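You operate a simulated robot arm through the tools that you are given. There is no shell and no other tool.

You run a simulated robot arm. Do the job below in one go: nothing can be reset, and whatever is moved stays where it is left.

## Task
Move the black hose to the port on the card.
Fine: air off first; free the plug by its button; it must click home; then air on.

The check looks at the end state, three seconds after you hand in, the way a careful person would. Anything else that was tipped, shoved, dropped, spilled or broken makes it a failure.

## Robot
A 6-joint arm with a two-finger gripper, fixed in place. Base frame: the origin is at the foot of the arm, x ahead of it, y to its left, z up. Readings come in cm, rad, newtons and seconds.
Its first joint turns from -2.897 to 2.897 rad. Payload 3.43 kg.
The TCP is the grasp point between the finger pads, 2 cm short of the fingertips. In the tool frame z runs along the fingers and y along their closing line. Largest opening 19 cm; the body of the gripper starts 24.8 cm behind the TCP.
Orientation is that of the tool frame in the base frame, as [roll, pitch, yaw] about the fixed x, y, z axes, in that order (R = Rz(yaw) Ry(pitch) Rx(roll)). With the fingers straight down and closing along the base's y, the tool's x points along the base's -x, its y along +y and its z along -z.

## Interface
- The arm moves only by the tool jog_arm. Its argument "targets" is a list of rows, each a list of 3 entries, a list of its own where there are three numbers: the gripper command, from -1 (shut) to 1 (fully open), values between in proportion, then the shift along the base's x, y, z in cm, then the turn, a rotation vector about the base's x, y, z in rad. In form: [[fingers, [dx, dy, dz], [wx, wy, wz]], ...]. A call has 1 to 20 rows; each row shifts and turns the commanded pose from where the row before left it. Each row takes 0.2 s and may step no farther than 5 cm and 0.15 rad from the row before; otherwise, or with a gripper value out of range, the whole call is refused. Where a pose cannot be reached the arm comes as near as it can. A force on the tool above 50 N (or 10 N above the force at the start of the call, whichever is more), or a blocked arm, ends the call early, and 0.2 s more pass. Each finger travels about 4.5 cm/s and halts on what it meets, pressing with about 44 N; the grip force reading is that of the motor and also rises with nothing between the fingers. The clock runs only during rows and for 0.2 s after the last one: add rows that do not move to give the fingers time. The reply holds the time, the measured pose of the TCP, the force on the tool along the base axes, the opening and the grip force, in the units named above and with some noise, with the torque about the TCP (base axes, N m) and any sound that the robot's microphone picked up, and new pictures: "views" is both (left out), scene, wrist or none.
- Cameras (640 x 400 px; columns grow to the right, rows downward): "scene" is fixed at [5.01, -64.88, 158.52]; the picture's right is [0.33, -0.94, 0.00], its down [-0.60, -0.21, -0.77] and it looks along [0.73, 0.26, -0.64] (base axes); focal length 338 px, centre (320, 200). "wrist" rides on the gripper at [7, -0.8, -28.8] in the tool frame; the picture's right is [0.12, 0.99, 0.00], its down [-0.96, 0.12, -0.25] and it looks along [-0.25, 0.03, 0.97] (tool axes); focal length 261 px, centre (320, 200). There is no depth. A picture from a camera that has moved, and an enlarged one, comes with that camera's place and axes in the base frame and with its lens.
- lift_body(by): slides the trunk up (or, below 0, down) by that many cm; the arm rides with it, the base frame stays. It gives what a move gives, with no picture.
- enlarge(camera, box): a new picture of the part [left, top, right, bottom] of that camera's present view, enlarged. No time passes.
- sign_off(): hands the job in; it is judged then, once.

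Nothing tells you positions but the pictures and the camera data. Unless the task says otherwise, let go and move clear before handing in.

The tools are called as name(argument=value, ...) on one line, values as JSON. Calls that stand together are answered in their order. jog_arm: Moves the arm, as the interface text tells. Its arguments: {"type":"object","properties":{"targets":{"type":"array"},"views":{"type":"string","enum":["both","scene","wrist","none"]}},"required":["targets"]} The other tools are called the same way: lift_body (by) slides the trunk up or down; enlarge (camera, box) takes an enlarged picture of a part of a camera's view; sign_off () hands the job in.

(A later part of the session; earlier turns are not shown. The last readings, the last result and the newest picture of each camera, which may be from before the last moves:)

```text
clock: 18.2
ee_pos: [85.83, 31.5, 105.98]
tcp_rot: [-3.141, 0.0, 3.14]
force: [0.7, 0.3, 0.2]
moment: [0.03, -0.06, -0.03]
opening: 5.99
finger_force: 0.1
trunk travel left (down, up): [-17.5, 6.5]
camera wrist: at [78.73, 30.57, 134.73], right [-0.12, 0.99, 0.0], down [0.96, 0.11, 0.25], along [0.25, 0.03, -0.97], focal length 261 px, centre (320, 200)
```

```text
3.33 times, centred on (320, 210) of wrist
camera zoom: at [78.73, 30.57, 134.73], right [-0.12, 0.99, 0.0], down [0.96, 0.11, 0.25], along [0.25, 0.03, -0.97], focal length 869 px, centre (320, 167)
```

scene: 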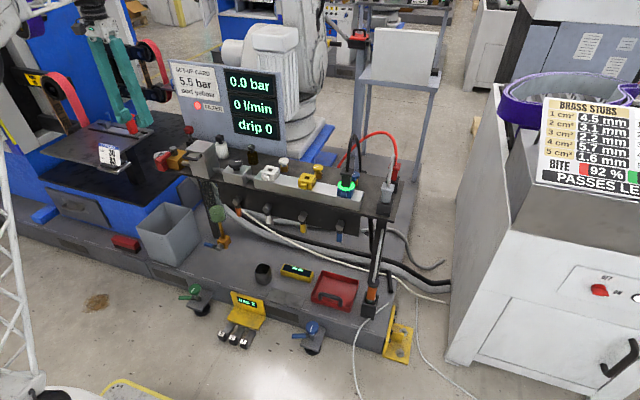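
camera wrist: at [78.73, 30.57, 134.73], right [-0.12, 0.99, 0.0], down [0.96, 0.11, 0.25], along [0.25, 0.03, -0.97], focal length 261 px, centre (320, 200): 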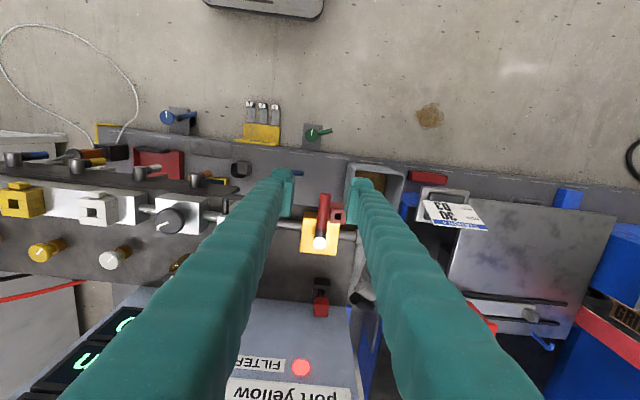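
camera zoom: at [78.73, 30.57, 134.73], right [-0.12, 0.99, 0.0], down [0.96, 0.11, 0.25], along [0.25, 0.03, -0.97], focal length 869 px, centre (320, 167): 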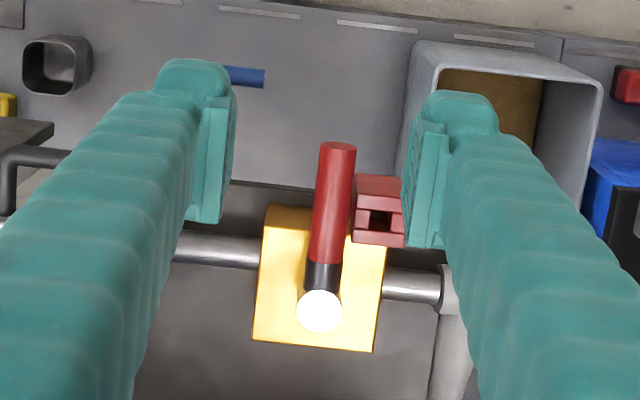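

Air is off: 0.0 bar and the lever is square to the pipe. Now I'll go back over to the blue port and study the plug and its button up close.

jog_arm(targets=[[-0.37, [-0.6, -4.8, 0], [0, 0, 0]], [-0.37, [-0.6, -4.8, 0], [0, 0, 0]], [-0.37, [-0.6, -4.8, 0], [0, 0, 0]], [-0.37, [-0.6, -4.8, 0], [0, 0, 0]], [-0.37, [-0.6, -4.8, 0], [0, 0, 0]], [-0.37, [-0.6, -4.8, 0], [0, 0, 0]], [-0.37, [-0.6, -4.8, 0], [0, 0, 0]], [-0.37, [-0.6, -4.8, 0], [0, 0, 0]], [-0.37, [-0.6, -4.8, 0], [0, 0, 0]], [-0.37, [-0.6, -4.8, 0], [0, 0, 0]], [-0.37, [-0.6, -4.8, 0], [0, 0, 0]], [-0.37, [-0.6, -4.8, 0], [0, 0, 0]], [-0.37, [-0.6, -4.8, 0], [0, 0, 0]], [-0.37, [-0.6, -4.8, 0], [0, 0, 0]], [-0.37, [-0.6, -4.8, 0], [0, 0, 0]], [-0.37, [0, 0, 0], [0, 0, 0]]], views="none")

```text
clock: 21.6
ee_pos: [76.32, -40.62, 105.92]
tcp_rot: [-3.141, -0.002, 3.141]
force: [-0.8, 0.5, -0.4]
moment: [0.01, 0.0, -0.02]
opening: 5.98
finger_force: 0.1
trunk travel left (down, up): [-17.5, 6.5]
```

jog_arm(targets=[[1, [1.3, -0.15, -1], [0, -0.133, 0]], [1, [1.3, -0.15, -1], [0, -0.133, 0]], [1, [1.3, -0.15, -1], [0, -0.133, 0]], [1, [1.3, -0.15, -1], [0, -0.133, 0]], [1, [1.3, -0.15, -1], [0, -0.133, 0]], [1, [1.3, -0.15, -1], [0, -0.133, 0]], [1, [0, 0, 0], [0, 0, 0]], [1, [0, 0, 0], [0, 0, 0]]], views="both")

enlarge(camera="wrist", box=[240, 130, 440, 270])

```text
clock: 23.4
ee_pos: [84.35, -41.54, 99.93]
tcp_rot: [-3.141, 0.797, 3.138]
force: [0.0, 0.1, -0.4]
moment: [0.0, 0.01, 0.01]
opening: 19.0
finger_force: 0.1
trunk travel left (down, up): [-17.5, 6.5]
camera wrist: at [58.84, -42.23, 114.98], right [-0.08, 0.99, -0.09], down [0.49, 0.11, 0.86], along [0.87, 0.03, -0.5], focal length 261 px, centre (320, 200)
```

scene: 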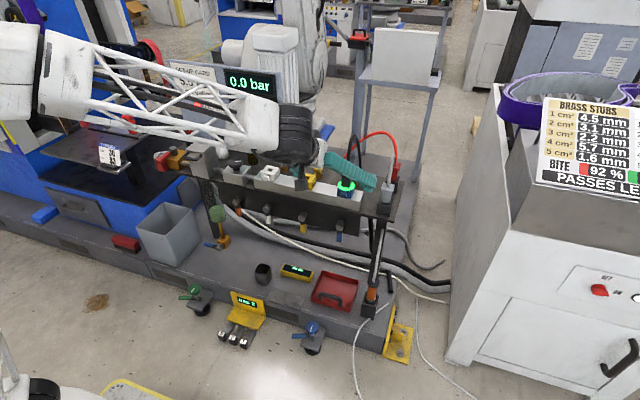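
wrist: 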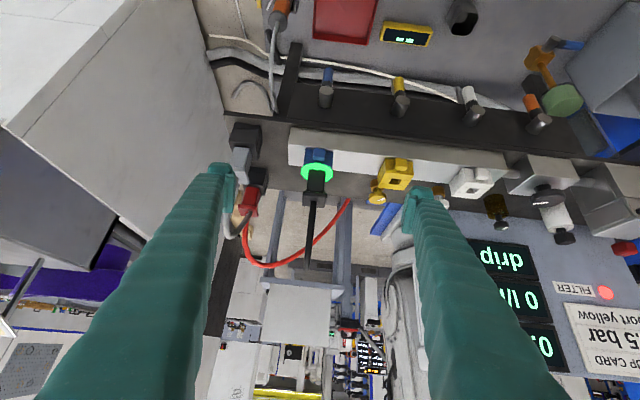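

```text
2.86 times, centred on (340, 200) of wrist
camera zoom: at [58.84, -42.23, 114.98], right [-0.08, 0.99, -0.09], down [0.49, 0.11, 0.86], along [0.87, 0.03, -0.5], focal length 745 px, centre (263, 200)
```

zoom: 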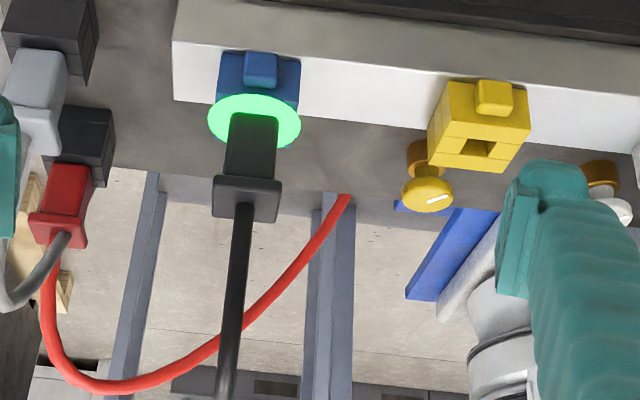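

enlarge(camera="wrist", box=[285, 135, 355, 215])

enlarge(camera="wrist", box=[365, 145, 430, 210])

enlarge(camera="wrist", box=[290, 60, 490, 130])

```text
5.00 times, centred on (320, 175) of wrist
camera zoom: at [58.84, -42.23, 114.98], right [-0.08, 0.99, -0.09], down [0.49, 0.11, 0.86], along [0.87, 0.03, -0.5], focal length 1303 px, centre (320, 325)
```

zoom: 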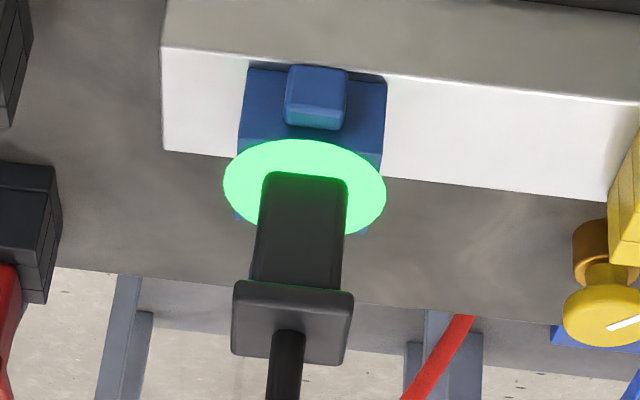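

```text
6.15 times, centred on (398, 178) of wrist
camera zoom: at [58.84, -42.23, 114.98], right [-0.08, 0.99, -0.09], down [0.49, 0.11, 0.86], along [0.87, 0.03, -0.5], focal length 1604 px, centre (-157, 338)
```

zoom: 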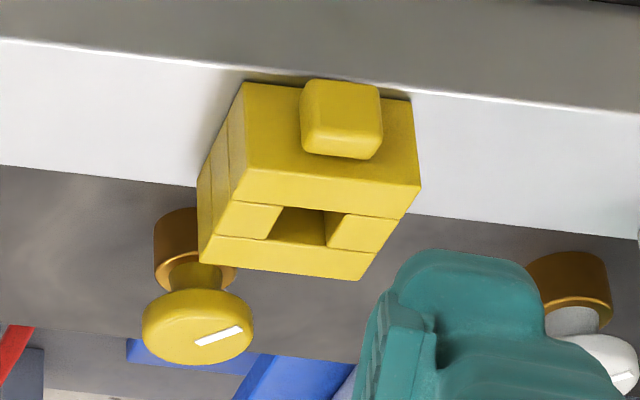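

```text
3.20 times, centred on (390, 95) of wrist
camera zoom: at [58.84, -42.23, 114.98], right [-0.08, 0.99, -0.09], down [0.49, 0.11, 0.86], along [0.87, 0.03, -0.5], focal length 834 px, centre (96, 536)
```

zoom: 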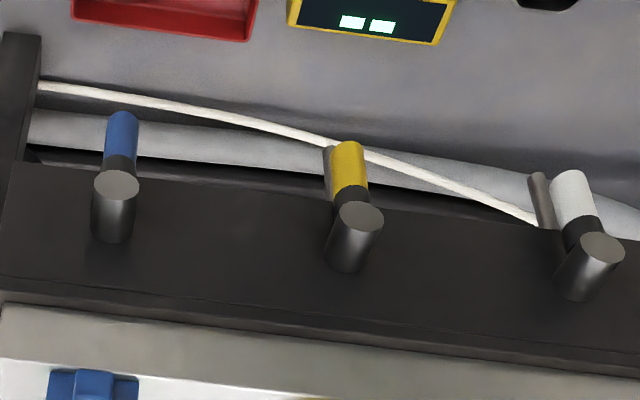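

The close view shows each port is a 5 cm block with a socket in its top and a button on the side facing the robot. The blue button is at about (95.3, -41.9, 84.4); the black plug's body stands from z≈86 to 90.5 with a wider cap. I'll stand the closed fingers upright just in front of that button.

jog_arm(targets=[[-1, [0.8, -0.06, -0.8], [0, 0.133, 0]], [-1, [0.8, -0.06, -0.8], [0, 0.133, 0]], [-1, [0.8, -0.06, -0.8], [0, 0.133, 0]], [-1, [0.8, -0.06, -0.8], [0, 0.133, 0]], [-1, [0.8, -0.06, -0.8], [0, 0.133, 0]], [-1, [0.8, -0.06, -0.8], [0, 0.133, 0]], [-1, [0, 0, 0], [0, 0, 0]], [-1, [0, 0, 0], [0, 0, 0]], [-1, [0, 0, 0], [0, 0, 0]], [-1, [0, 0, 0], [0, 0, 0]], [-1, [0, 0, 0], [0, 0, 0]], [-1, [0, 0, 0], [0, 0, 0]]], views="both")

enlarge(camera="wrist", box=[240, 150, 440, 290])

```text
clock: 26.0
ee_pos: [89.16, -41.6, 94.98]
tcp_rot: [-3.14, 0.001, 3.141]
force: [-0.3, 0.4, 0.0]
moment: [0.0, 0.0, -0.02]
opening: 0.01
finger_force: 34.5
trunk travel left (down, up): [-17.5, 6.5]
camera wrist: at [82.1, -42.52, 123.79], right [-0.12, 0.99, 0.0], down [0.96, 0.11, 0.25], along [0.25, 0.03, -0.97], focal length 261 px, centre (320, 200)
```

scene: 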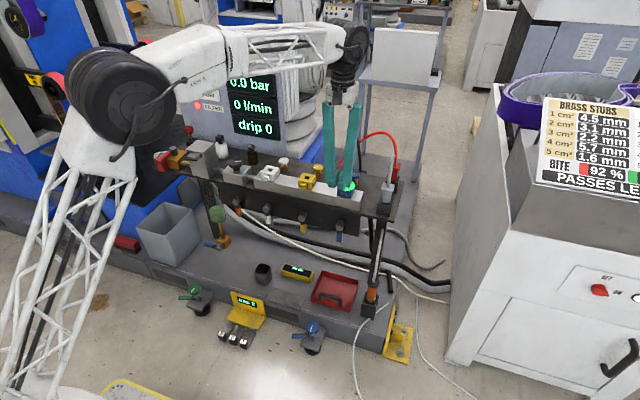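
wrist: 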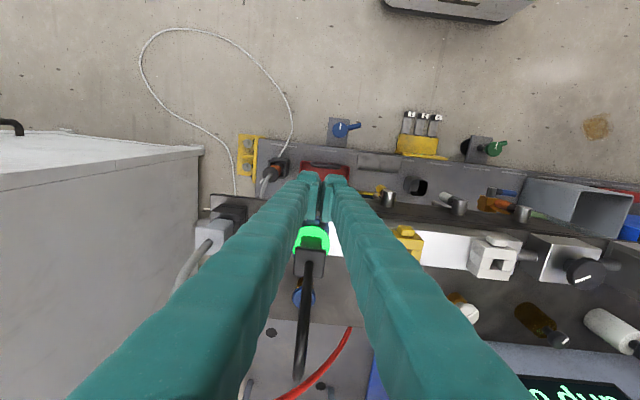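

```text
2.86 times, centred on (340, 220) of wrist
camera zoom: at [82.1, -42.52, 123.79], right [-0.12, 0.99, 0.0], down [0.96, 0.11, 0.25], along [0.25, 0.03, -0.97], focal length 745 px, centre (263, 143)
```

zoom: 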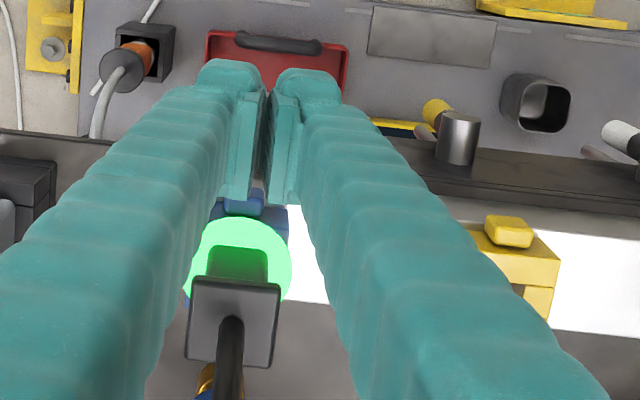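

Button and plug are both at y≈-42.0, with the plug's centre at x≈99.2. I'll lower the closed fingers in front of the button.

jog_arm(targets=[[-1, [0, -0.4, -3], [0, 0, 0]], [-1, [0, 0, -3], [0, 0, 0]], [-1, [0, 0, -2.5], [0, 0, 0]], [-1, [0, 0, -1], [0, 0, 0]], [-1, [1, 0, 0], [0, 0, 0]], [-1, [0, 0, 0], [0, 0, 0]]], views="both")

enlarge(camera="scene", box=[290, 130, 400, 230])

enlarge(camera="wrist", box=[240, 150, 440, 290])

```text
clock: 27.4
ee_pos: [90.31, -42.12, 85.57]
tcp_rot: [3.141, 0.0, -3.14]
force: [-0.6, 0.2, 0.7]
moment: [0.02, -0.02, 0.02]
opening: 0.0
finger_force: 34.3
trunk travel left (down, up): [-17.5, 6.5]
camera wrist: at [83.15, -42.89, 114.33], right [-0.12, 0.99, 0.0], down [0.96, 0.11, 0.25], along [0.25, 0.03, -0.97], focal length 261 px, centre (320, 200)
```

scene: 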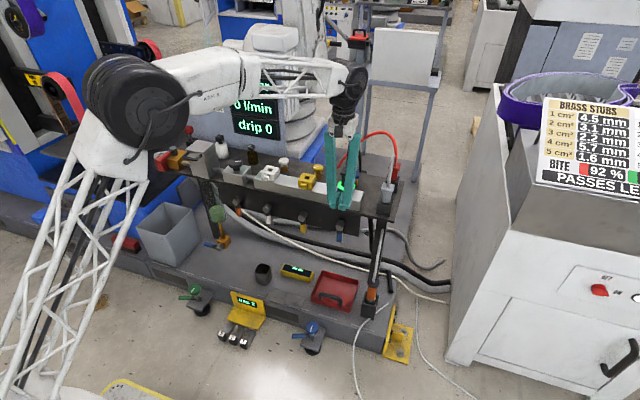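
wrist: 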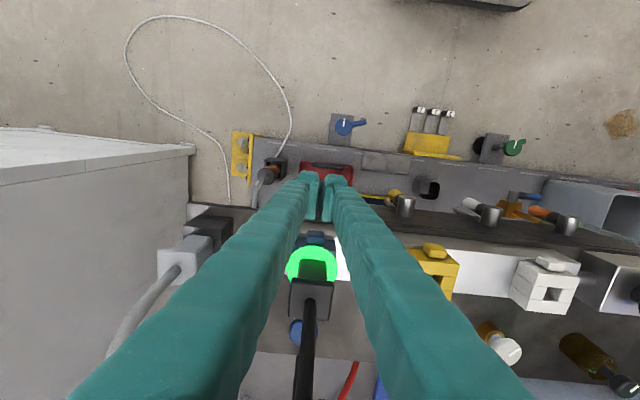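

```text
4.00 times, centred on (345, 180) of scene
camera zoom: at [5.01, -64.88, 158.52], right [0.33, -0.94, 0.0], down [-0.6, -0.21, -0.77], along [0.73, 0.26, -0.64], focal length 1353 px, centre (220, 280)
```

zoom: 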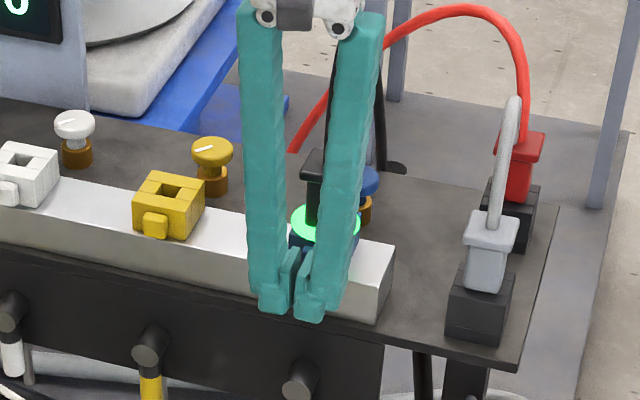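

```text
2.86 times, centred on (340, 220) of wrist
camera zoom: at [83.15, -42.89, 114.33], right [-0.12, 0.99, 0.0], down [0.96, 0.11, 0.25], along [0.25, 0.03, -0.97], focal length 745 px, centre (263, 143)
```

zoom: 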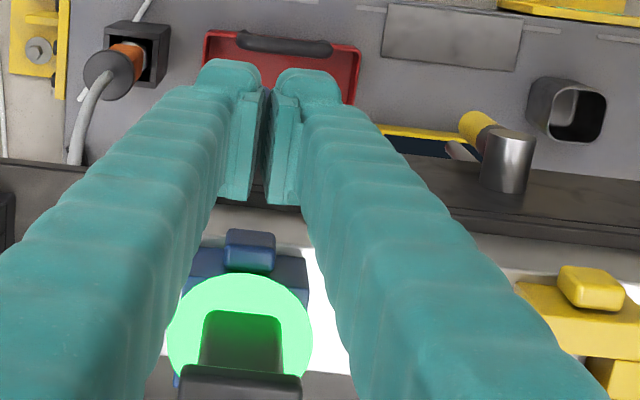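

jog_arm(targets=[[-1, [1, 0, 0], [0, 0, 0]], [-1, [0.8, 0, 0], [0, 0, 0]], [-1, [0.4, 0, 0], [0, 0, 0]], [-1, [0.4, 0, 0], [0, 0, 0]], [-1, [0.3, 0, 0], [0, 0, 0]]], views="both")

enlarge(camera="wrist", box=[270, 180, 370, 290])

```text
clock: 28.6
ee_pos: [92.94, -42.16, 85.63]
tcp_rot: [3.141, 0.001, 3.139]
force: [-2.2, 0.2, -0.9]
moment: [-0.02, 0.03, 0.03]
opening: 0.6
finger_force: 34.6
trunk travel left (down, up): [-17.5, 6.5]
camera wrist: at [85.95, -42.95, 114.37], right [-0.12, 0.99, 0.0], down [0.96, 0.11, 0.25], along [0.25, 0.03, -0.97], focal length 261 px, centre (320, 200)
```

scene: 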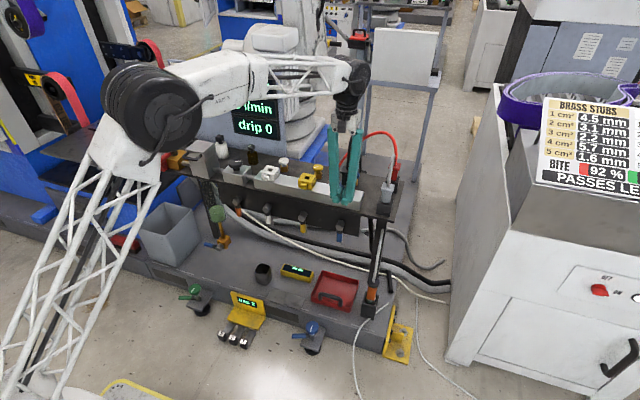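
wrist: 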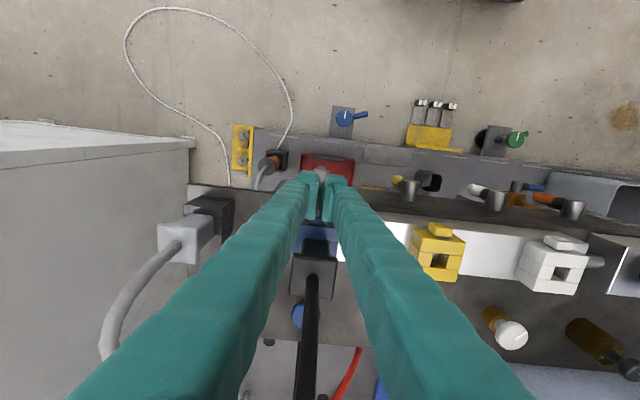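

```text
3.64 times, centred on (320, 235) of wrist
camera zoom: at [85.95, -42.95, 114.37], right [-0.12, 0.99, 0.0], down [0.96, 0.11, 0.25], along [0.25, 0.03, -0.97], focal length 948 px, centre (320, 73)
```

zoom: 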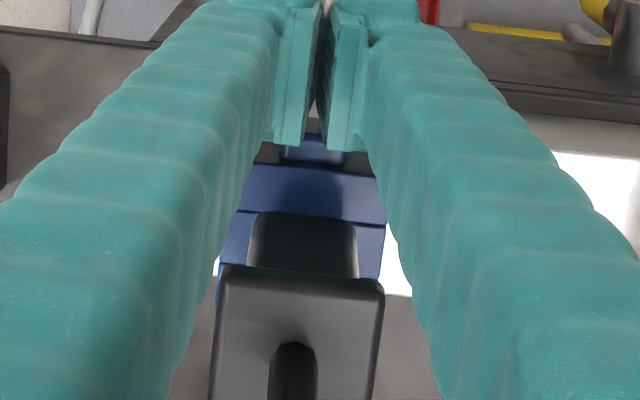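

The green ring around the plug has gone out, so the button is pressed and the latch is released. I'll back off the button and see whether the plug stays free.

jog_arm(targets=[[-1, [-0.6, 0, 0], [0, 0, 0]], [-1, [-1.4, 0, 0], [0, 0, 0]], [-1, [-2, 0, 0], [0, 0, 0]], [-1, [0, 0, 0], [0, 0, 0]]], views="both")

enlarge(camera="wrist", box=[240, 150, 440, 290])

enlarge(camera="scene", box=[290, 130, 400, 230])

```text
clock: 29.6
ee_pos: [89.04, -42.21, 85.43]
tcp_rot: [3.141, 0.0, 3.139]
force: [0.1, 0.2, -0.2]
moment: [-0.01, 0.02, -0.01]
opening: 0.0
finger_force: 34.1
trunk travel left (down, up): [-17.5, 6.5]
camera wrist: at [81.99, -43.06, 114.25], right [-0.12, 0.99, 0.0], down [0.96, 0.11, 0.25], along [0.25, 0.03, -0.97], focal length 261 px, centre (320, 200)
```

scene: 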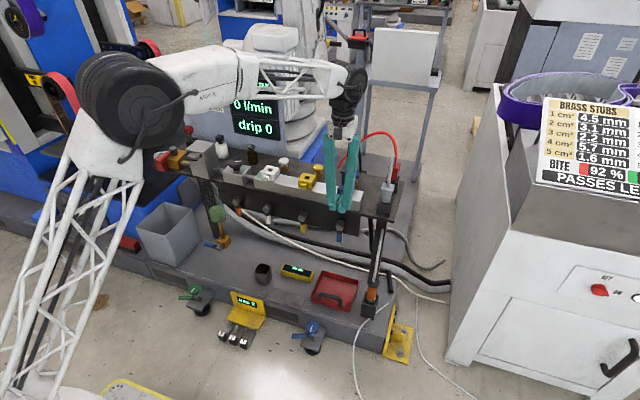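
wrist: 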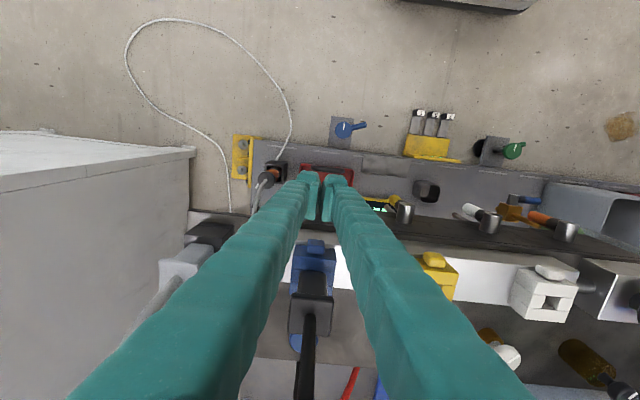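

```text
2.86 times, centred on (340, 220) of wrist
camera zoom: at [81.99, -43.06, 114.25], right [-0.12, 0.99, 0.0], down [0.96, 0.11, 0.25], along [0.25, 0.03, -0.97], focal length 745 px, centre (263, 143)
```

zoom: 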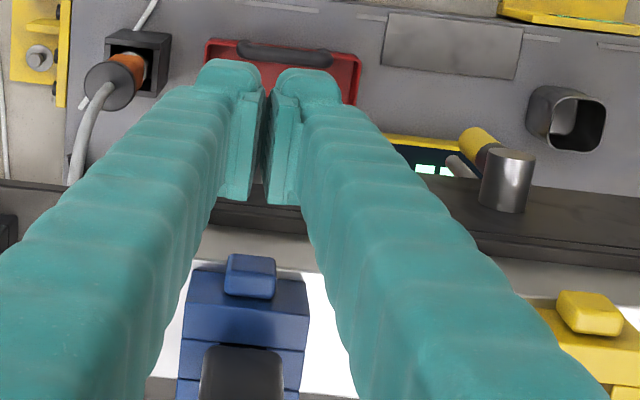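

```text
4.00 times, centred on (345, 180) of scene
camera zoom: at [5.01, -64.88, 158.52], right [0.33, -0.94, 0.0], down [-0.6, -0.21, -0.77], along [0.73, 0.26, -0.64], focal length 1353 px, centre (220, 280)
```

zoom: 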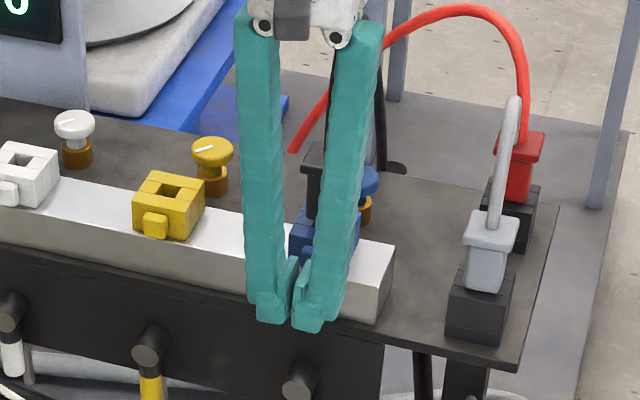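

The ring stays out, so the plug is now free in its socket. Before grasping it I'll measure the blue-to-yellow offset with the wrist camera: same view over blue, then over yellow.

jog_arm(targets=[[-1, [0, 0, 4.5], [0, 0, 0]], [-1, [0, 0, 4.5], [0, 0, 0]], [1, [0, 0, 4.5], [0, 0, 0]], [1, [0, 0, 3], [0, 0, 0]], [1, [0, 0, 0], [0, 0, 0]], [1, [0, 0, 0], [0, 0, 0]], [1, [0, 0, 0], [0, 0, 0]], [1, [0, 0, 0], [0, 0, 0]]], views="wrist")

enlarge(camera="wrist", box=[280, 210, 344, 250])

enlarge(camera="wrist", box=[270, 210, 440, 310])

enlarge(camera="scene", box=[290, 130, 400, 230])

```text
clock: 31.4
ee_pos: [88.96, -41.91, 101.93]
tcp_rot: [-3.141, 0.0, 3.139]
force: [0.6, -1.2, 0.7]
moment: [0.0, 0.0, 0.0]
opening: 12.39
finger_force: 0.1
trunk travel left (down, up): [-17.5, 6.5]
camera wrist: at [81.84, -42.78, 130.77], right [-0.12, 0.99, 0.0], down [0.96, 0.11, 0.25], along [0.25, 0.03, -0.97], focal length 261 px, centre (320, 200)
```

wrist: 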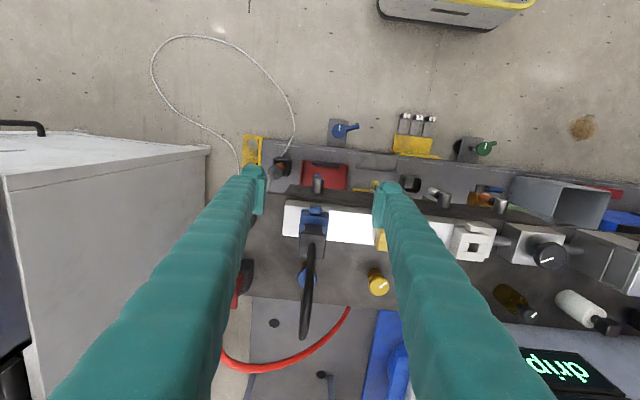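

```text
10.00 times, centred on (312, 230) of wrist
camera zoom: at [81.84, -42.78, 130.77], right [-0.12, 0.99, 0.0], down [0.96, 0.11, 0.25], along [0.25, 0.03, -0.97], focal length 2606 px, centre (400, -100)
```

zoom: 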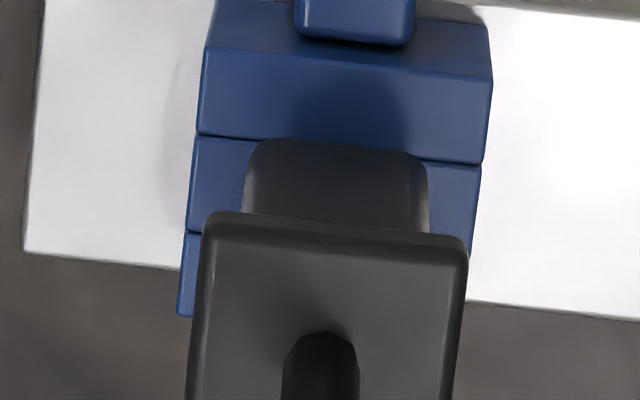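

```text
3.76 times, centred on (355, 260) of wrist
camera zoom: at [81.84, -42.78, 130.77], right [-0.12, 0.99, 0.0], down [0.96, 0.11, 0.25], along [0.25, 0.03, -0.97], focal length 981 px, centre (188, -26)
```

zoom: 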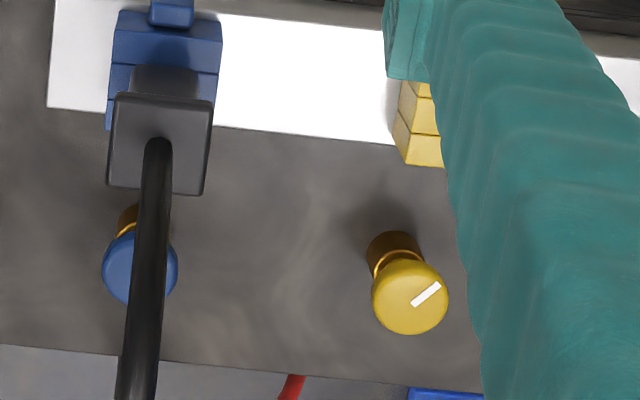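

```text
4.00 times, centred on (345, 180) of scene
camera zoom: at [5.01, -64.88, 158.52], right [0.33, -0.94, 0.0], down [-0.6, -0.21, -0.77], along [0.73, 0.26, -0.64], focal length 1353 px, centre (220, 280)
```

zoom: 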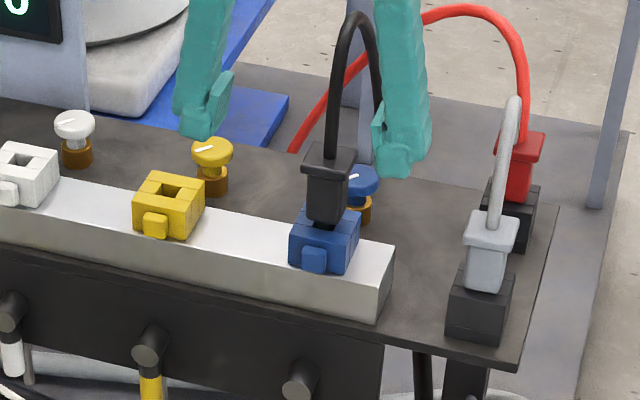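

The plug has popped up about a centimetre and sits loosely in the blue port. Now I'll shift exactly 15 cm in y and take the same enlarged view of the yellow port.

jog_arm(targets=[[1, [0, 3.75, 0], [0, 0, 0]], [1, [0, 3.75, 0], [0, 0, 0]], [1, [0, 3.75, 0], [0, 0, 0]], [1, [0, 3.75, 0], [0, 0, 0]], [1, [0, 0, 0], [0, 0, 0]], [1, [0, 0, 0], [0, 0, 0]], [1, [0, 0, 0], [0, 0, 0]]], views="wrist")

enlarge(camera="wrist", box=[280, 210, 344, 250])

enlarge(camera="scene", box=[330, 160, 370, 200])

enlarge(camera="scene", box=[290, 160, 330, 200])

```text
clock: 33.0
ee_pos: [89.22, -27.12, 101.79]
tcp_rot: [-3.141, -0.001, 3.141]
force: [-0.1, 0.7, 0.7]
moment: [-0.01, 0.03, 0.03]
opening: 19.01
finger_force: 0.0
trunk travel left (down, up): [-17.5, 6.5]
camera wrist: at [82.11, -27.94, 130.65], right [-0.12, 0.99, 0.0], down [0.96, 0.11, 0.25], along [0.25, 0.03, -0.97], focal length 261 px, centre (320, 200)
```

wrist: 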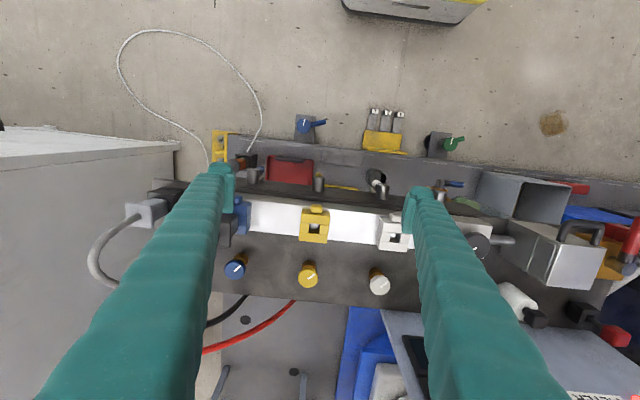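

```text
10.00 times, centred on (312, 230) of wrist
camera zoom: at [82.11, -27.94, 130.65], right [-0.12, 0.99, 0.0], down [0.96, 0.11, 0.25], along [0.25, 0.03, -0.97], focal length 2606 px, centre (400, -100)
```

zoom: 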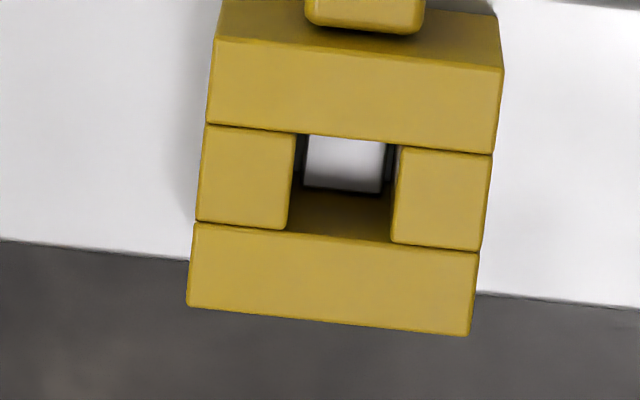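

```text
10.00 times, centred on (350, 180) of scene
camera zoom: at [5.01, -64.88, 158.52], right [0.33, -0.94, 0.0], down [-0.6, -0.21, -0.77], along [0.73, 0.26, -0.64], focal length 3383 px, centre (20, 400)
```

zoom: 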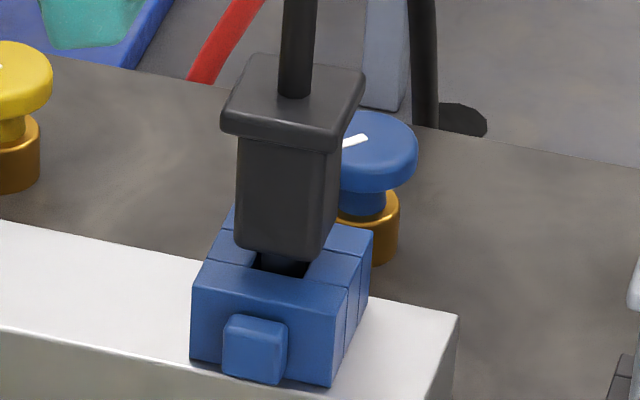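

```text
10.00 times, centred on (310, 180) of scene
camera zoom: at [5.01, -64.88, 158.52], right [0.33, -0.94, 0.0], down [-0.6, -0.21, -0.77], along [0.73, 0.26, -0.64], focal length 3383 px, centre (420, 400)
```

zoom: 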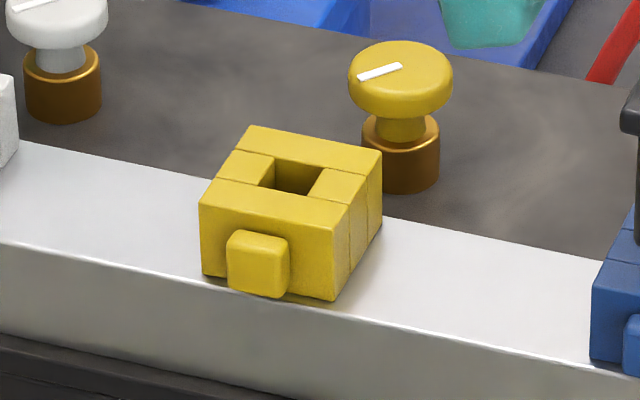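

Ports are 15.0 cm apart in y, with hole about 2 cm square; the yellow hole centre is about (99.1, -26.95), top z≈85.5. The popped plug is at (99.2, -42.0), body from z≈86.8 to 91.5. I'll rise above the hose arch, go over the plug and come down with the hose between the open fingers.

jog_arm(targets=[[0, [0, -1, 4.5], [0, 0, 0]], [0, [0, -1, 4.5], [0, 0, 0]], [0, [0, -4, 1], [0, 0, 0]], [0, [1, -4, 0], [0, 0, 0]], [0, [2, -3.9, 0], [0, 0, 0]], [0, [3, -1, 0], [0, 0, 0]], [0, [4, 0, 0], [0, 0, 0]], [-0.05, [0, 0, -4.5], [0, 0, 0]], [-0.05, [0, 0, -4.5], [0, 0, 0]], [-0.05, [0, 0, 0], [0, 0, 0]], [-0.05, [0, 0, 0], [0, 0, 0]]], views="both")

enlarge(camera="wrist", box=[250, 130, 410, 250])

enlarge(camera="scene", box=[300, 110, 400, 210])

```text
clock: 35.4
ee_pos: [96.38, -40.93, 100.74]
tcp_rot: [-3.141, 0.0, 3.141]
force: [-0.5, 0.1, -0.8]
moment: [-0.01, 0.0, 0.01]
opening: 9.04
finger_force: 0.0
out of reach, approached as far as the arm can: row 6, 7
trunk travel left (down, up): [-17.5, 6.5]
camera wrist: at [89.35, -41.73, 129.53], right [-0.12, 0.99, 0.0], down [0.96, 0.11, 0.25], along [0.25, 0.03, -0.97], focal length 261 px, centre (320, 200)
```

scene: 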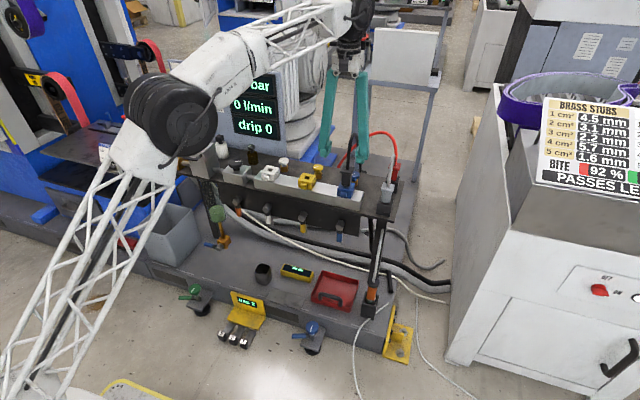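
wrist: 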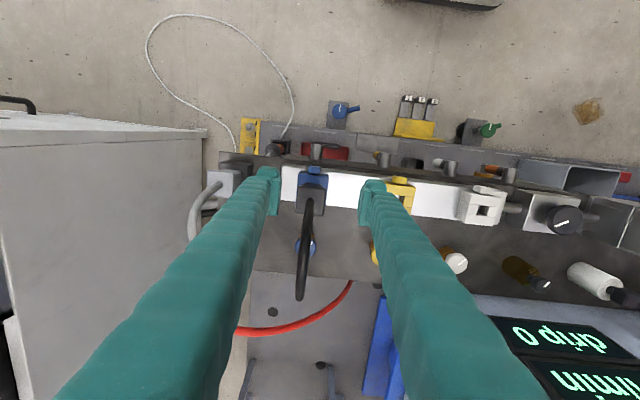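

```text
3.33 times, centred on (330, 190) of wrist
camera zoom: at [89.35, -41.73, 129.53], right [-0.12, 0.99, 0.0], down [0.96, 0.11, 0.25], along [0.25, 0.03, -0.97], focal length 869 px, centre (287, 233)
```

zoom: 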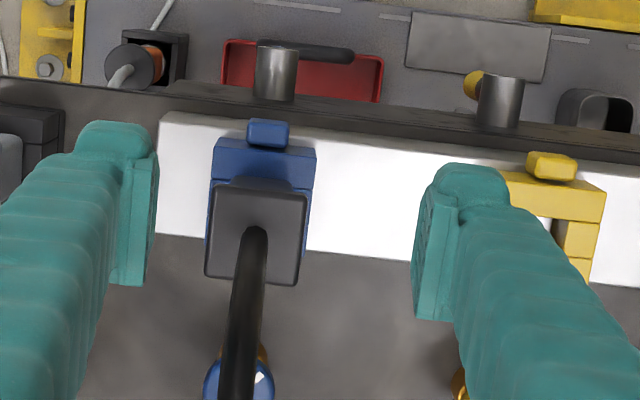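

```text
4.00 times, centred on (350, 160) of scene
camera zoom: at [5.01, -64.88, 158.52], right [0.33, -0.94, 0.0], down [-0.6, -0.21, -0.77], along [0.73, 0.26, -0.64], focal length 1353 px, centre (200, 360)
```

zoom: 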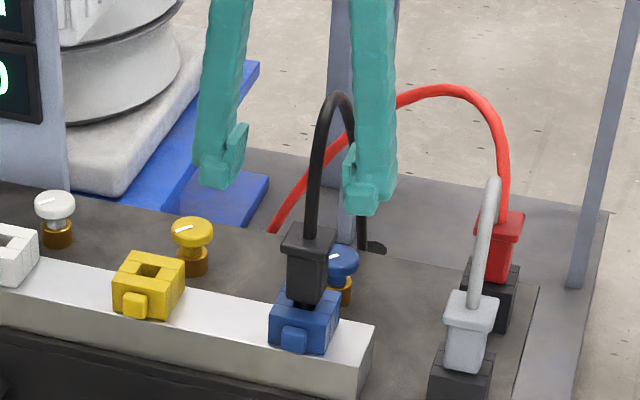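

The arm hit its reach limit at that height, stopping about 3 cm short, but it reaches further lower down. I'll go the remaining distance from here with the hose still between the fingers.

jog_arm(targets=[[-0.05, [0.9, -0.37, 0], [0, 0, 0]], [-0.05, [0.9, -0.35, -0.5], [0, 0, 0]], [-0.05, [1.0, -0.35, -1], [0, 0, 0]], [-0.05, [0, 0, 0], [0, 0, 0]], [-0.05, [0, 0, 0], [0, 0, 0]]], views="both")

enlarge(camera="wrist", box=[250, 130, 410, 250])

enlarge(camera="scene", box=[300, 110, 400, 210])

```text
clock: 36.6
ee_pos: [99.37, -41.92, 99.47]
tcp_rot: [3.14, 0.0, -3.141]
force: [0.3, 0.8, -0.1]
moment: [-0.03, -0.01, 0.01]
opening: 9.02
finger_force: 0.1
trunk travel left (down, up): [-17.5, 6.5]
camera wrist: at [92.14, -42.7, 128.17], right [-0.12, 0.99, 0.0], down [0.96, 0.11, 0.25], along [0.25, 0.03, -0.97], focal length 261 px, centre (320, 200)
```

scene: 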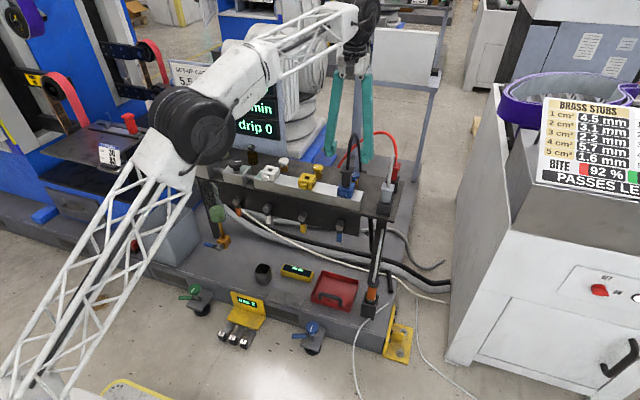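
wrist: 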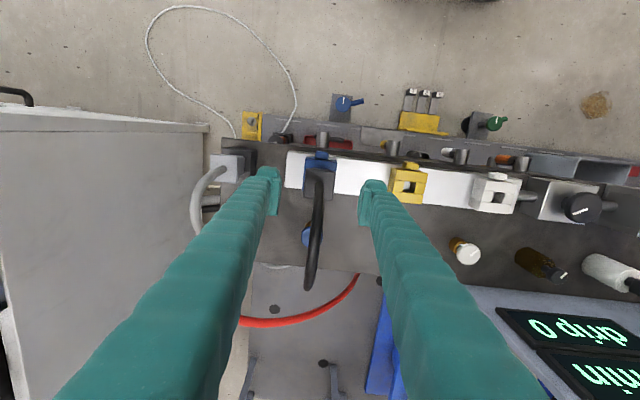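

```text
3.33 times, centred on (330, 190) of wrist
camera zoom: at [92.14, -42.7, 128.17], right [-0.12, 0.99, 0.0], down [0.96, 0.11, 0.25], along [0.25, 0.03, -0.97], focal length 869 px, centre (287, 233)
```

zoom: 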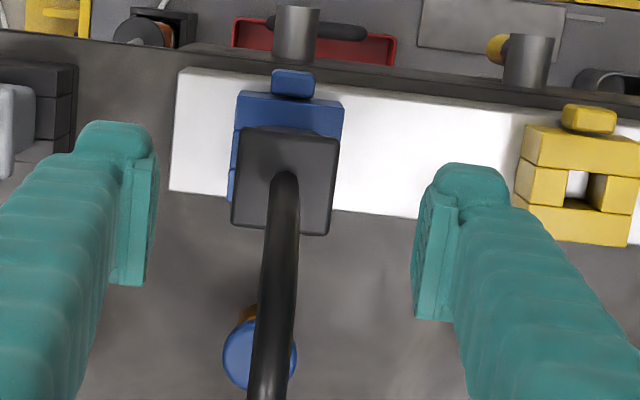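

```text
4.00 times, centred on (350, 160) of scene
camera zoom: at [5.01, -64.88, 158.52], right [0.33, -0.94, 0.0], down [-0.6, -0.21, -0.77], along [0.73, 0.26, -0.64], focal length 1353 px, centre (200, 360)
```

zoom: 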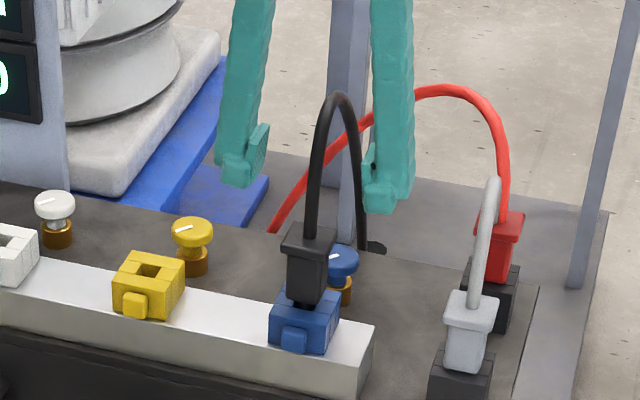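

The fingers are centred over the plug (cap at about (99.3, -41.95)). I'll go down to the plug body and look before closing.

jog_arm(targets=[[-0.05, [0, 0, -3], [0, 0, 0]], [-0.05, [0, 0, -3], [0, 0, 0]], [-0.05, [0, 0, -3], [0, 0, 0]], [-0.3, [0, 0, -1.2], [0, 0, 0]], [-0.3, [0, 0, 0], [0, 0, 0]]], views="both")

enlarge(camera="wrist", box=[270, 150, 370, 230])

enlarge(camera="scene", box=[320, 140, 380, 210])

```text
clock: 37.8
ee_pos: [98.98, -41.67, 89.23]
tcp_rot: [3.141, 0.001, -3.141]
force: [0.2, 0.1, -0.8]
moment: [0.0, -0.03, 0.02]
opening: 6.65
finger_force: 0.2
trunk travel left (down, up): [-17.5, 6.5]
camera wrist: at [91.93, -42.56, 118.01], right [-0.12, 0.99, 0.0], down [0.96, 0.11, 0.25], along [0.25, 0.03, -0.97], focal length 261 px, centre (320, 200)
```

scene: 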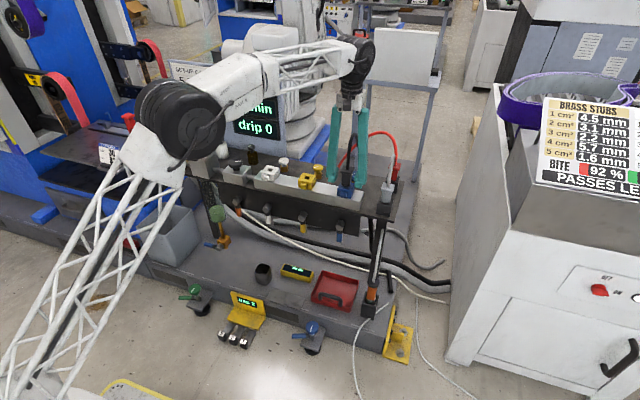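
wrist: 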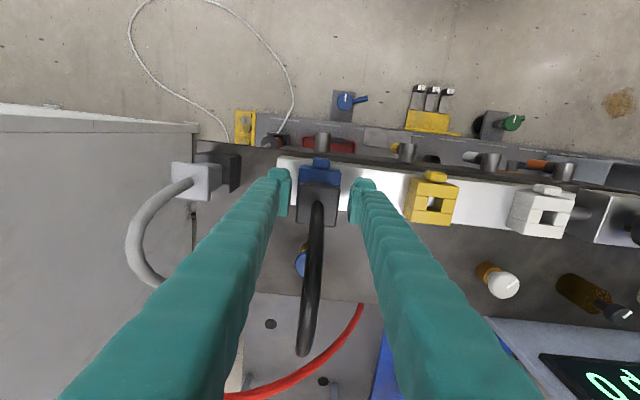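

```text
5.00 times, centred on (320, 190) of wrist
camera zoom: at [91.93, -42.56, 118.01], right [-0.12, 0.99, 0.0], down [0.96, 0.11, 0.25], along [0.25, 0.03, -0.97], focal length 1303 px, centre (320, 250)
```

zoom: 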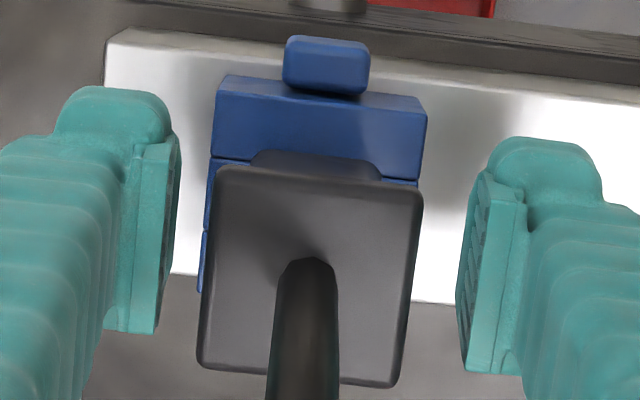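

```text
5.71 times, centred on (350, 175) of scene
camera zoom: at [5.01, -64.88, 158.52], right [0.33, -0.94, 0.0], down [-0.6, -0.21, -0.77], along [0.73, 0.26, -0.64], focal length 1933 px, centre (149, 343)
```

zoom: 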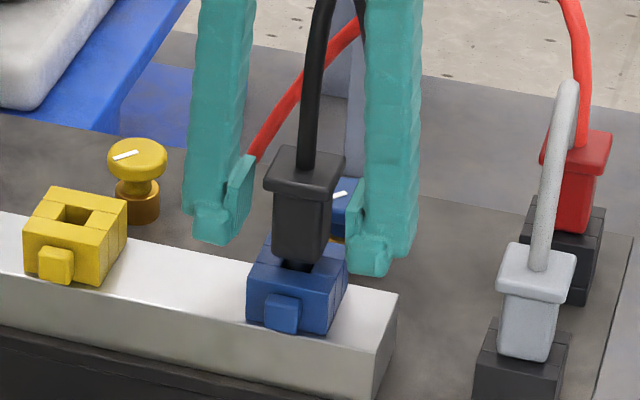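

The pads bracket the plug body at the right height; the plug sits 0.25 cm right of the finger centre. I'll correct that and close on it.

jog_arm(targets=[[-0.3, [0.1, -0.25, 0], [0, 0, 0]], [-0.3, [0, 0, 0], [0, 0, 0]], [-0.6, [0, 0, 0], [0, 0, 0]], [-0.6, [0, 0, 0], [0, 0, 0]], [-1, [0, 0, 0], [0, 0, 0]], [-1, [0, 0, 0], [0, 0, 0]], [-1, [0, 0, 0], [0, 0, 0]]], views="both")

enlarge(camera="wrist", box=[270, 150, 370, 230])

enlarge(camera="scene", box=[320, 140, 380, 210])

```text
clock: 39.4
ee_pos: [99.08, -42.03, 89.23]
tcp_rot: [-3.141, 0.001, 3.141]
force: [0.7, 0.5, -0.1]
moment: [-0.01, 0.0, 0.0]
opening: 3.06
finger_force: 44.0
trunk travel left (down, up): [-17.5, 6.5]
camera wrist: at [92.04, -42.85, 118.02], right [-0.12, 0.99, 0.0], down [0.96, 0.11, 0.25], along [0.25, 0.03, -0.97], focal length 261 px, centre (320, 200)
```

scene: 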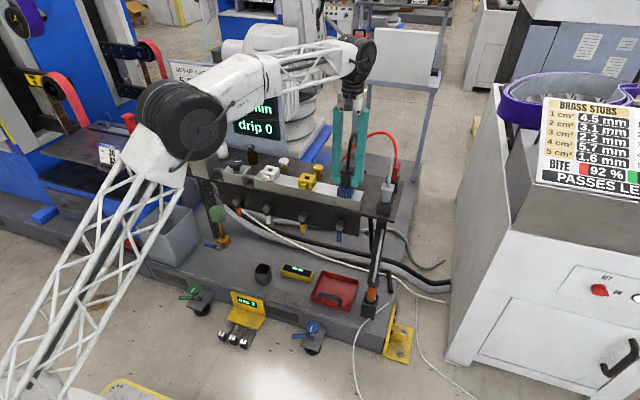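
wrist: 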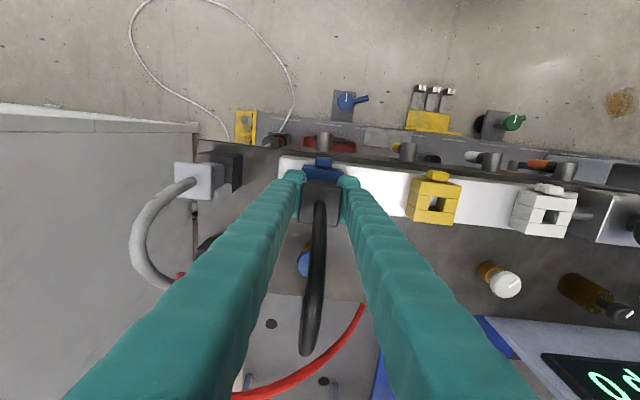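

```text
5.00 times, centred on (320, 190) of wrist
camera zoom: at [92.04, -42.85, 118.02], right [-0.12, 0.99, 0.0], down [0.96, 0.11, 0.25], along [0.25, 0.03, -0.97], focal length 1303 px, centre (320, 250)
```

zoom: 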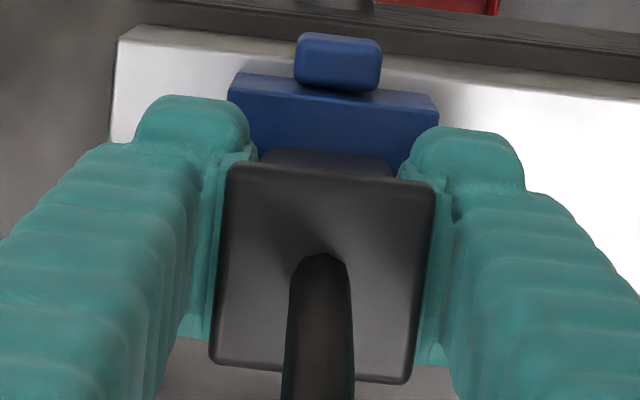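

```text
5.71 times, centred on (350, 175) of scene
camera zoom: at [5.01, -64.88, 158.52], right [0.33, -0.94, 0.0], down [-0.6, -0.21, -0.77], along [0.73, 0.26, -0.64], focal length 1933 px, centre (149, 343)
```

zoom: 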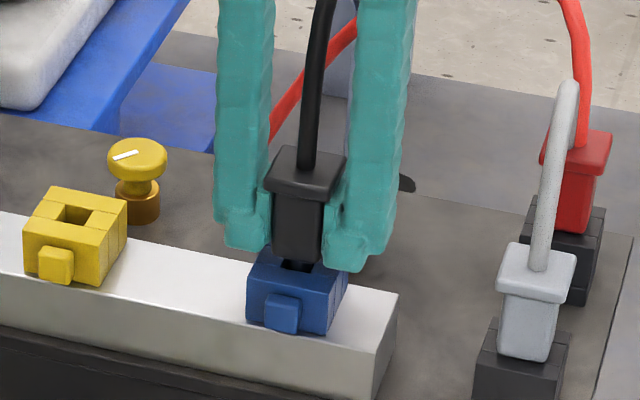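

The plug body is held (opening 3.06 cm, 44 N, no side load). I'll lift it straight out slowly.

jog_arm(targets=[[-1, [0, 0, 0.7], [0, 0, 0]], [-1, [0, 0, 0.8], [0, 0, 0]], [-1, [0, 0, 1], [0, 0, 0]], [-1, [0, 0, 1], [0, 0, 0]], [-1, [0, 0, 1], [0, 0, 0]], [-1, [0, 0, 0], [0, 0, 0]]], views="both")

enlarge(camera="scene", box=[310, 120, 390, 210])

enlarge(camera="wrist", box=[270, 150, 370, 230])

```text
clock: 40.8
ee_pos: [99.25, -41.93, 93.5]
tcp_rot: [3.142, 0.0, 3.141]
force: [0.5, -0.3, -1.4]
moment: [-0.01, 0.02, -0.02]
opening: 3.06
finger_force: 44.9
trunk travel left (down, up): [-17.5, 6.5]
camera wrist: at [92.07, -42.88, 122.36], right [-0.12, 0.99, 0.0], down [0.96, 0.11, 0.25], along [0.25, 0.03, -0.97], focal length 261 px, centre (320, 200)
```

scene: 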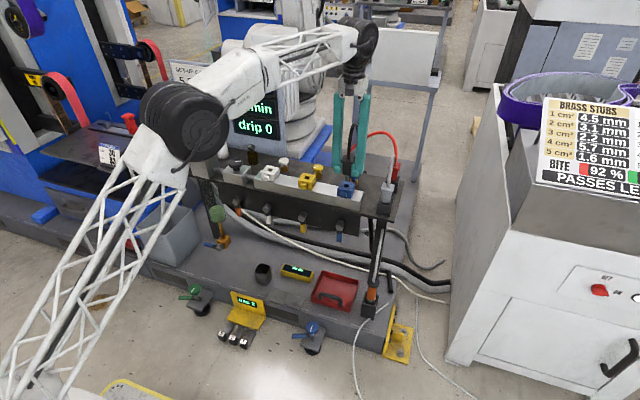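
wrist: 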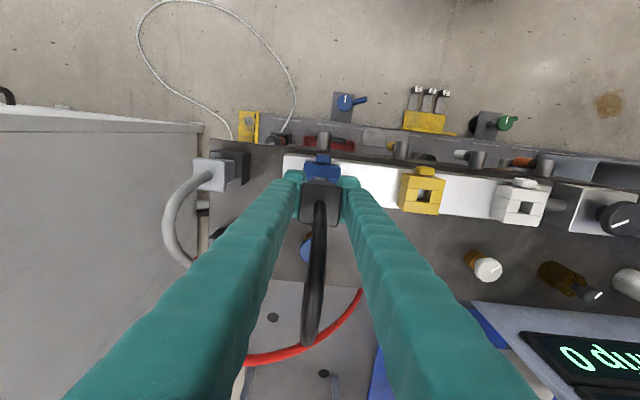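

```text
4.44 times, centred on (350, 165) of scene
camera zoom: at [5.01, -64.88, 158.52], right [0.33, -0.94, 0.0], down [-0.6, -0.21, -0.77], along [0.73, 0.26, -0.64], focal length 1504 px, centre (187, 356)
```

zoom: 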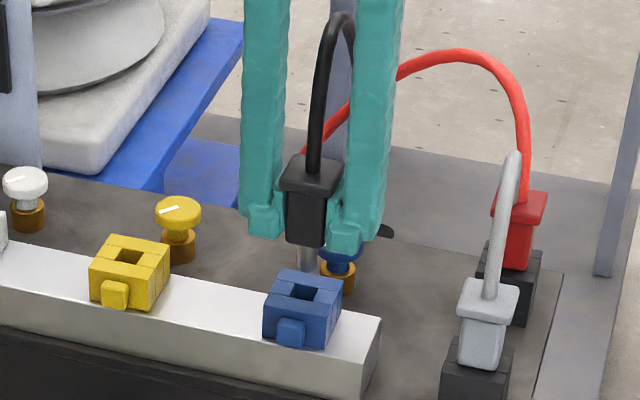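

```text
5.00 times, centred on (320, 190) of wrist
camera zoom: at [92.07, -42.88, 122.36], right [-0.12, 0.99, 0.0], down [0.96, 0.11, 0.25], along [0.25, 0.03, -0.97], focal length 1303 px, centre (320, 250)
```

zoom: 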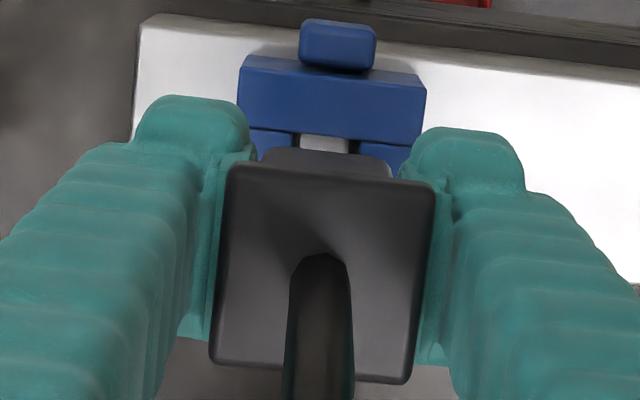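

enlarge(camera="scene", box=[330, 155, 370, 200])

```text
8.89 times, centred on (350, 178) of scene
camera zoom: at [5.01, -64.88, 158.52], right [0.33, -0.94, 0.0], down [-0.6, -0.21, -0.77], along [0.73, 0.26, -0.64], focal length 3007 px, centre (53, 400)
```

zoom: 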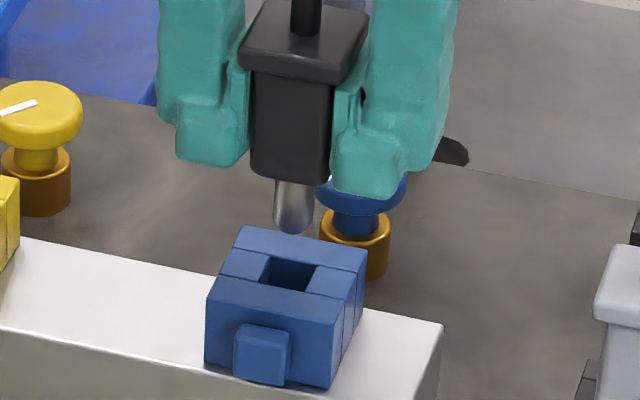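

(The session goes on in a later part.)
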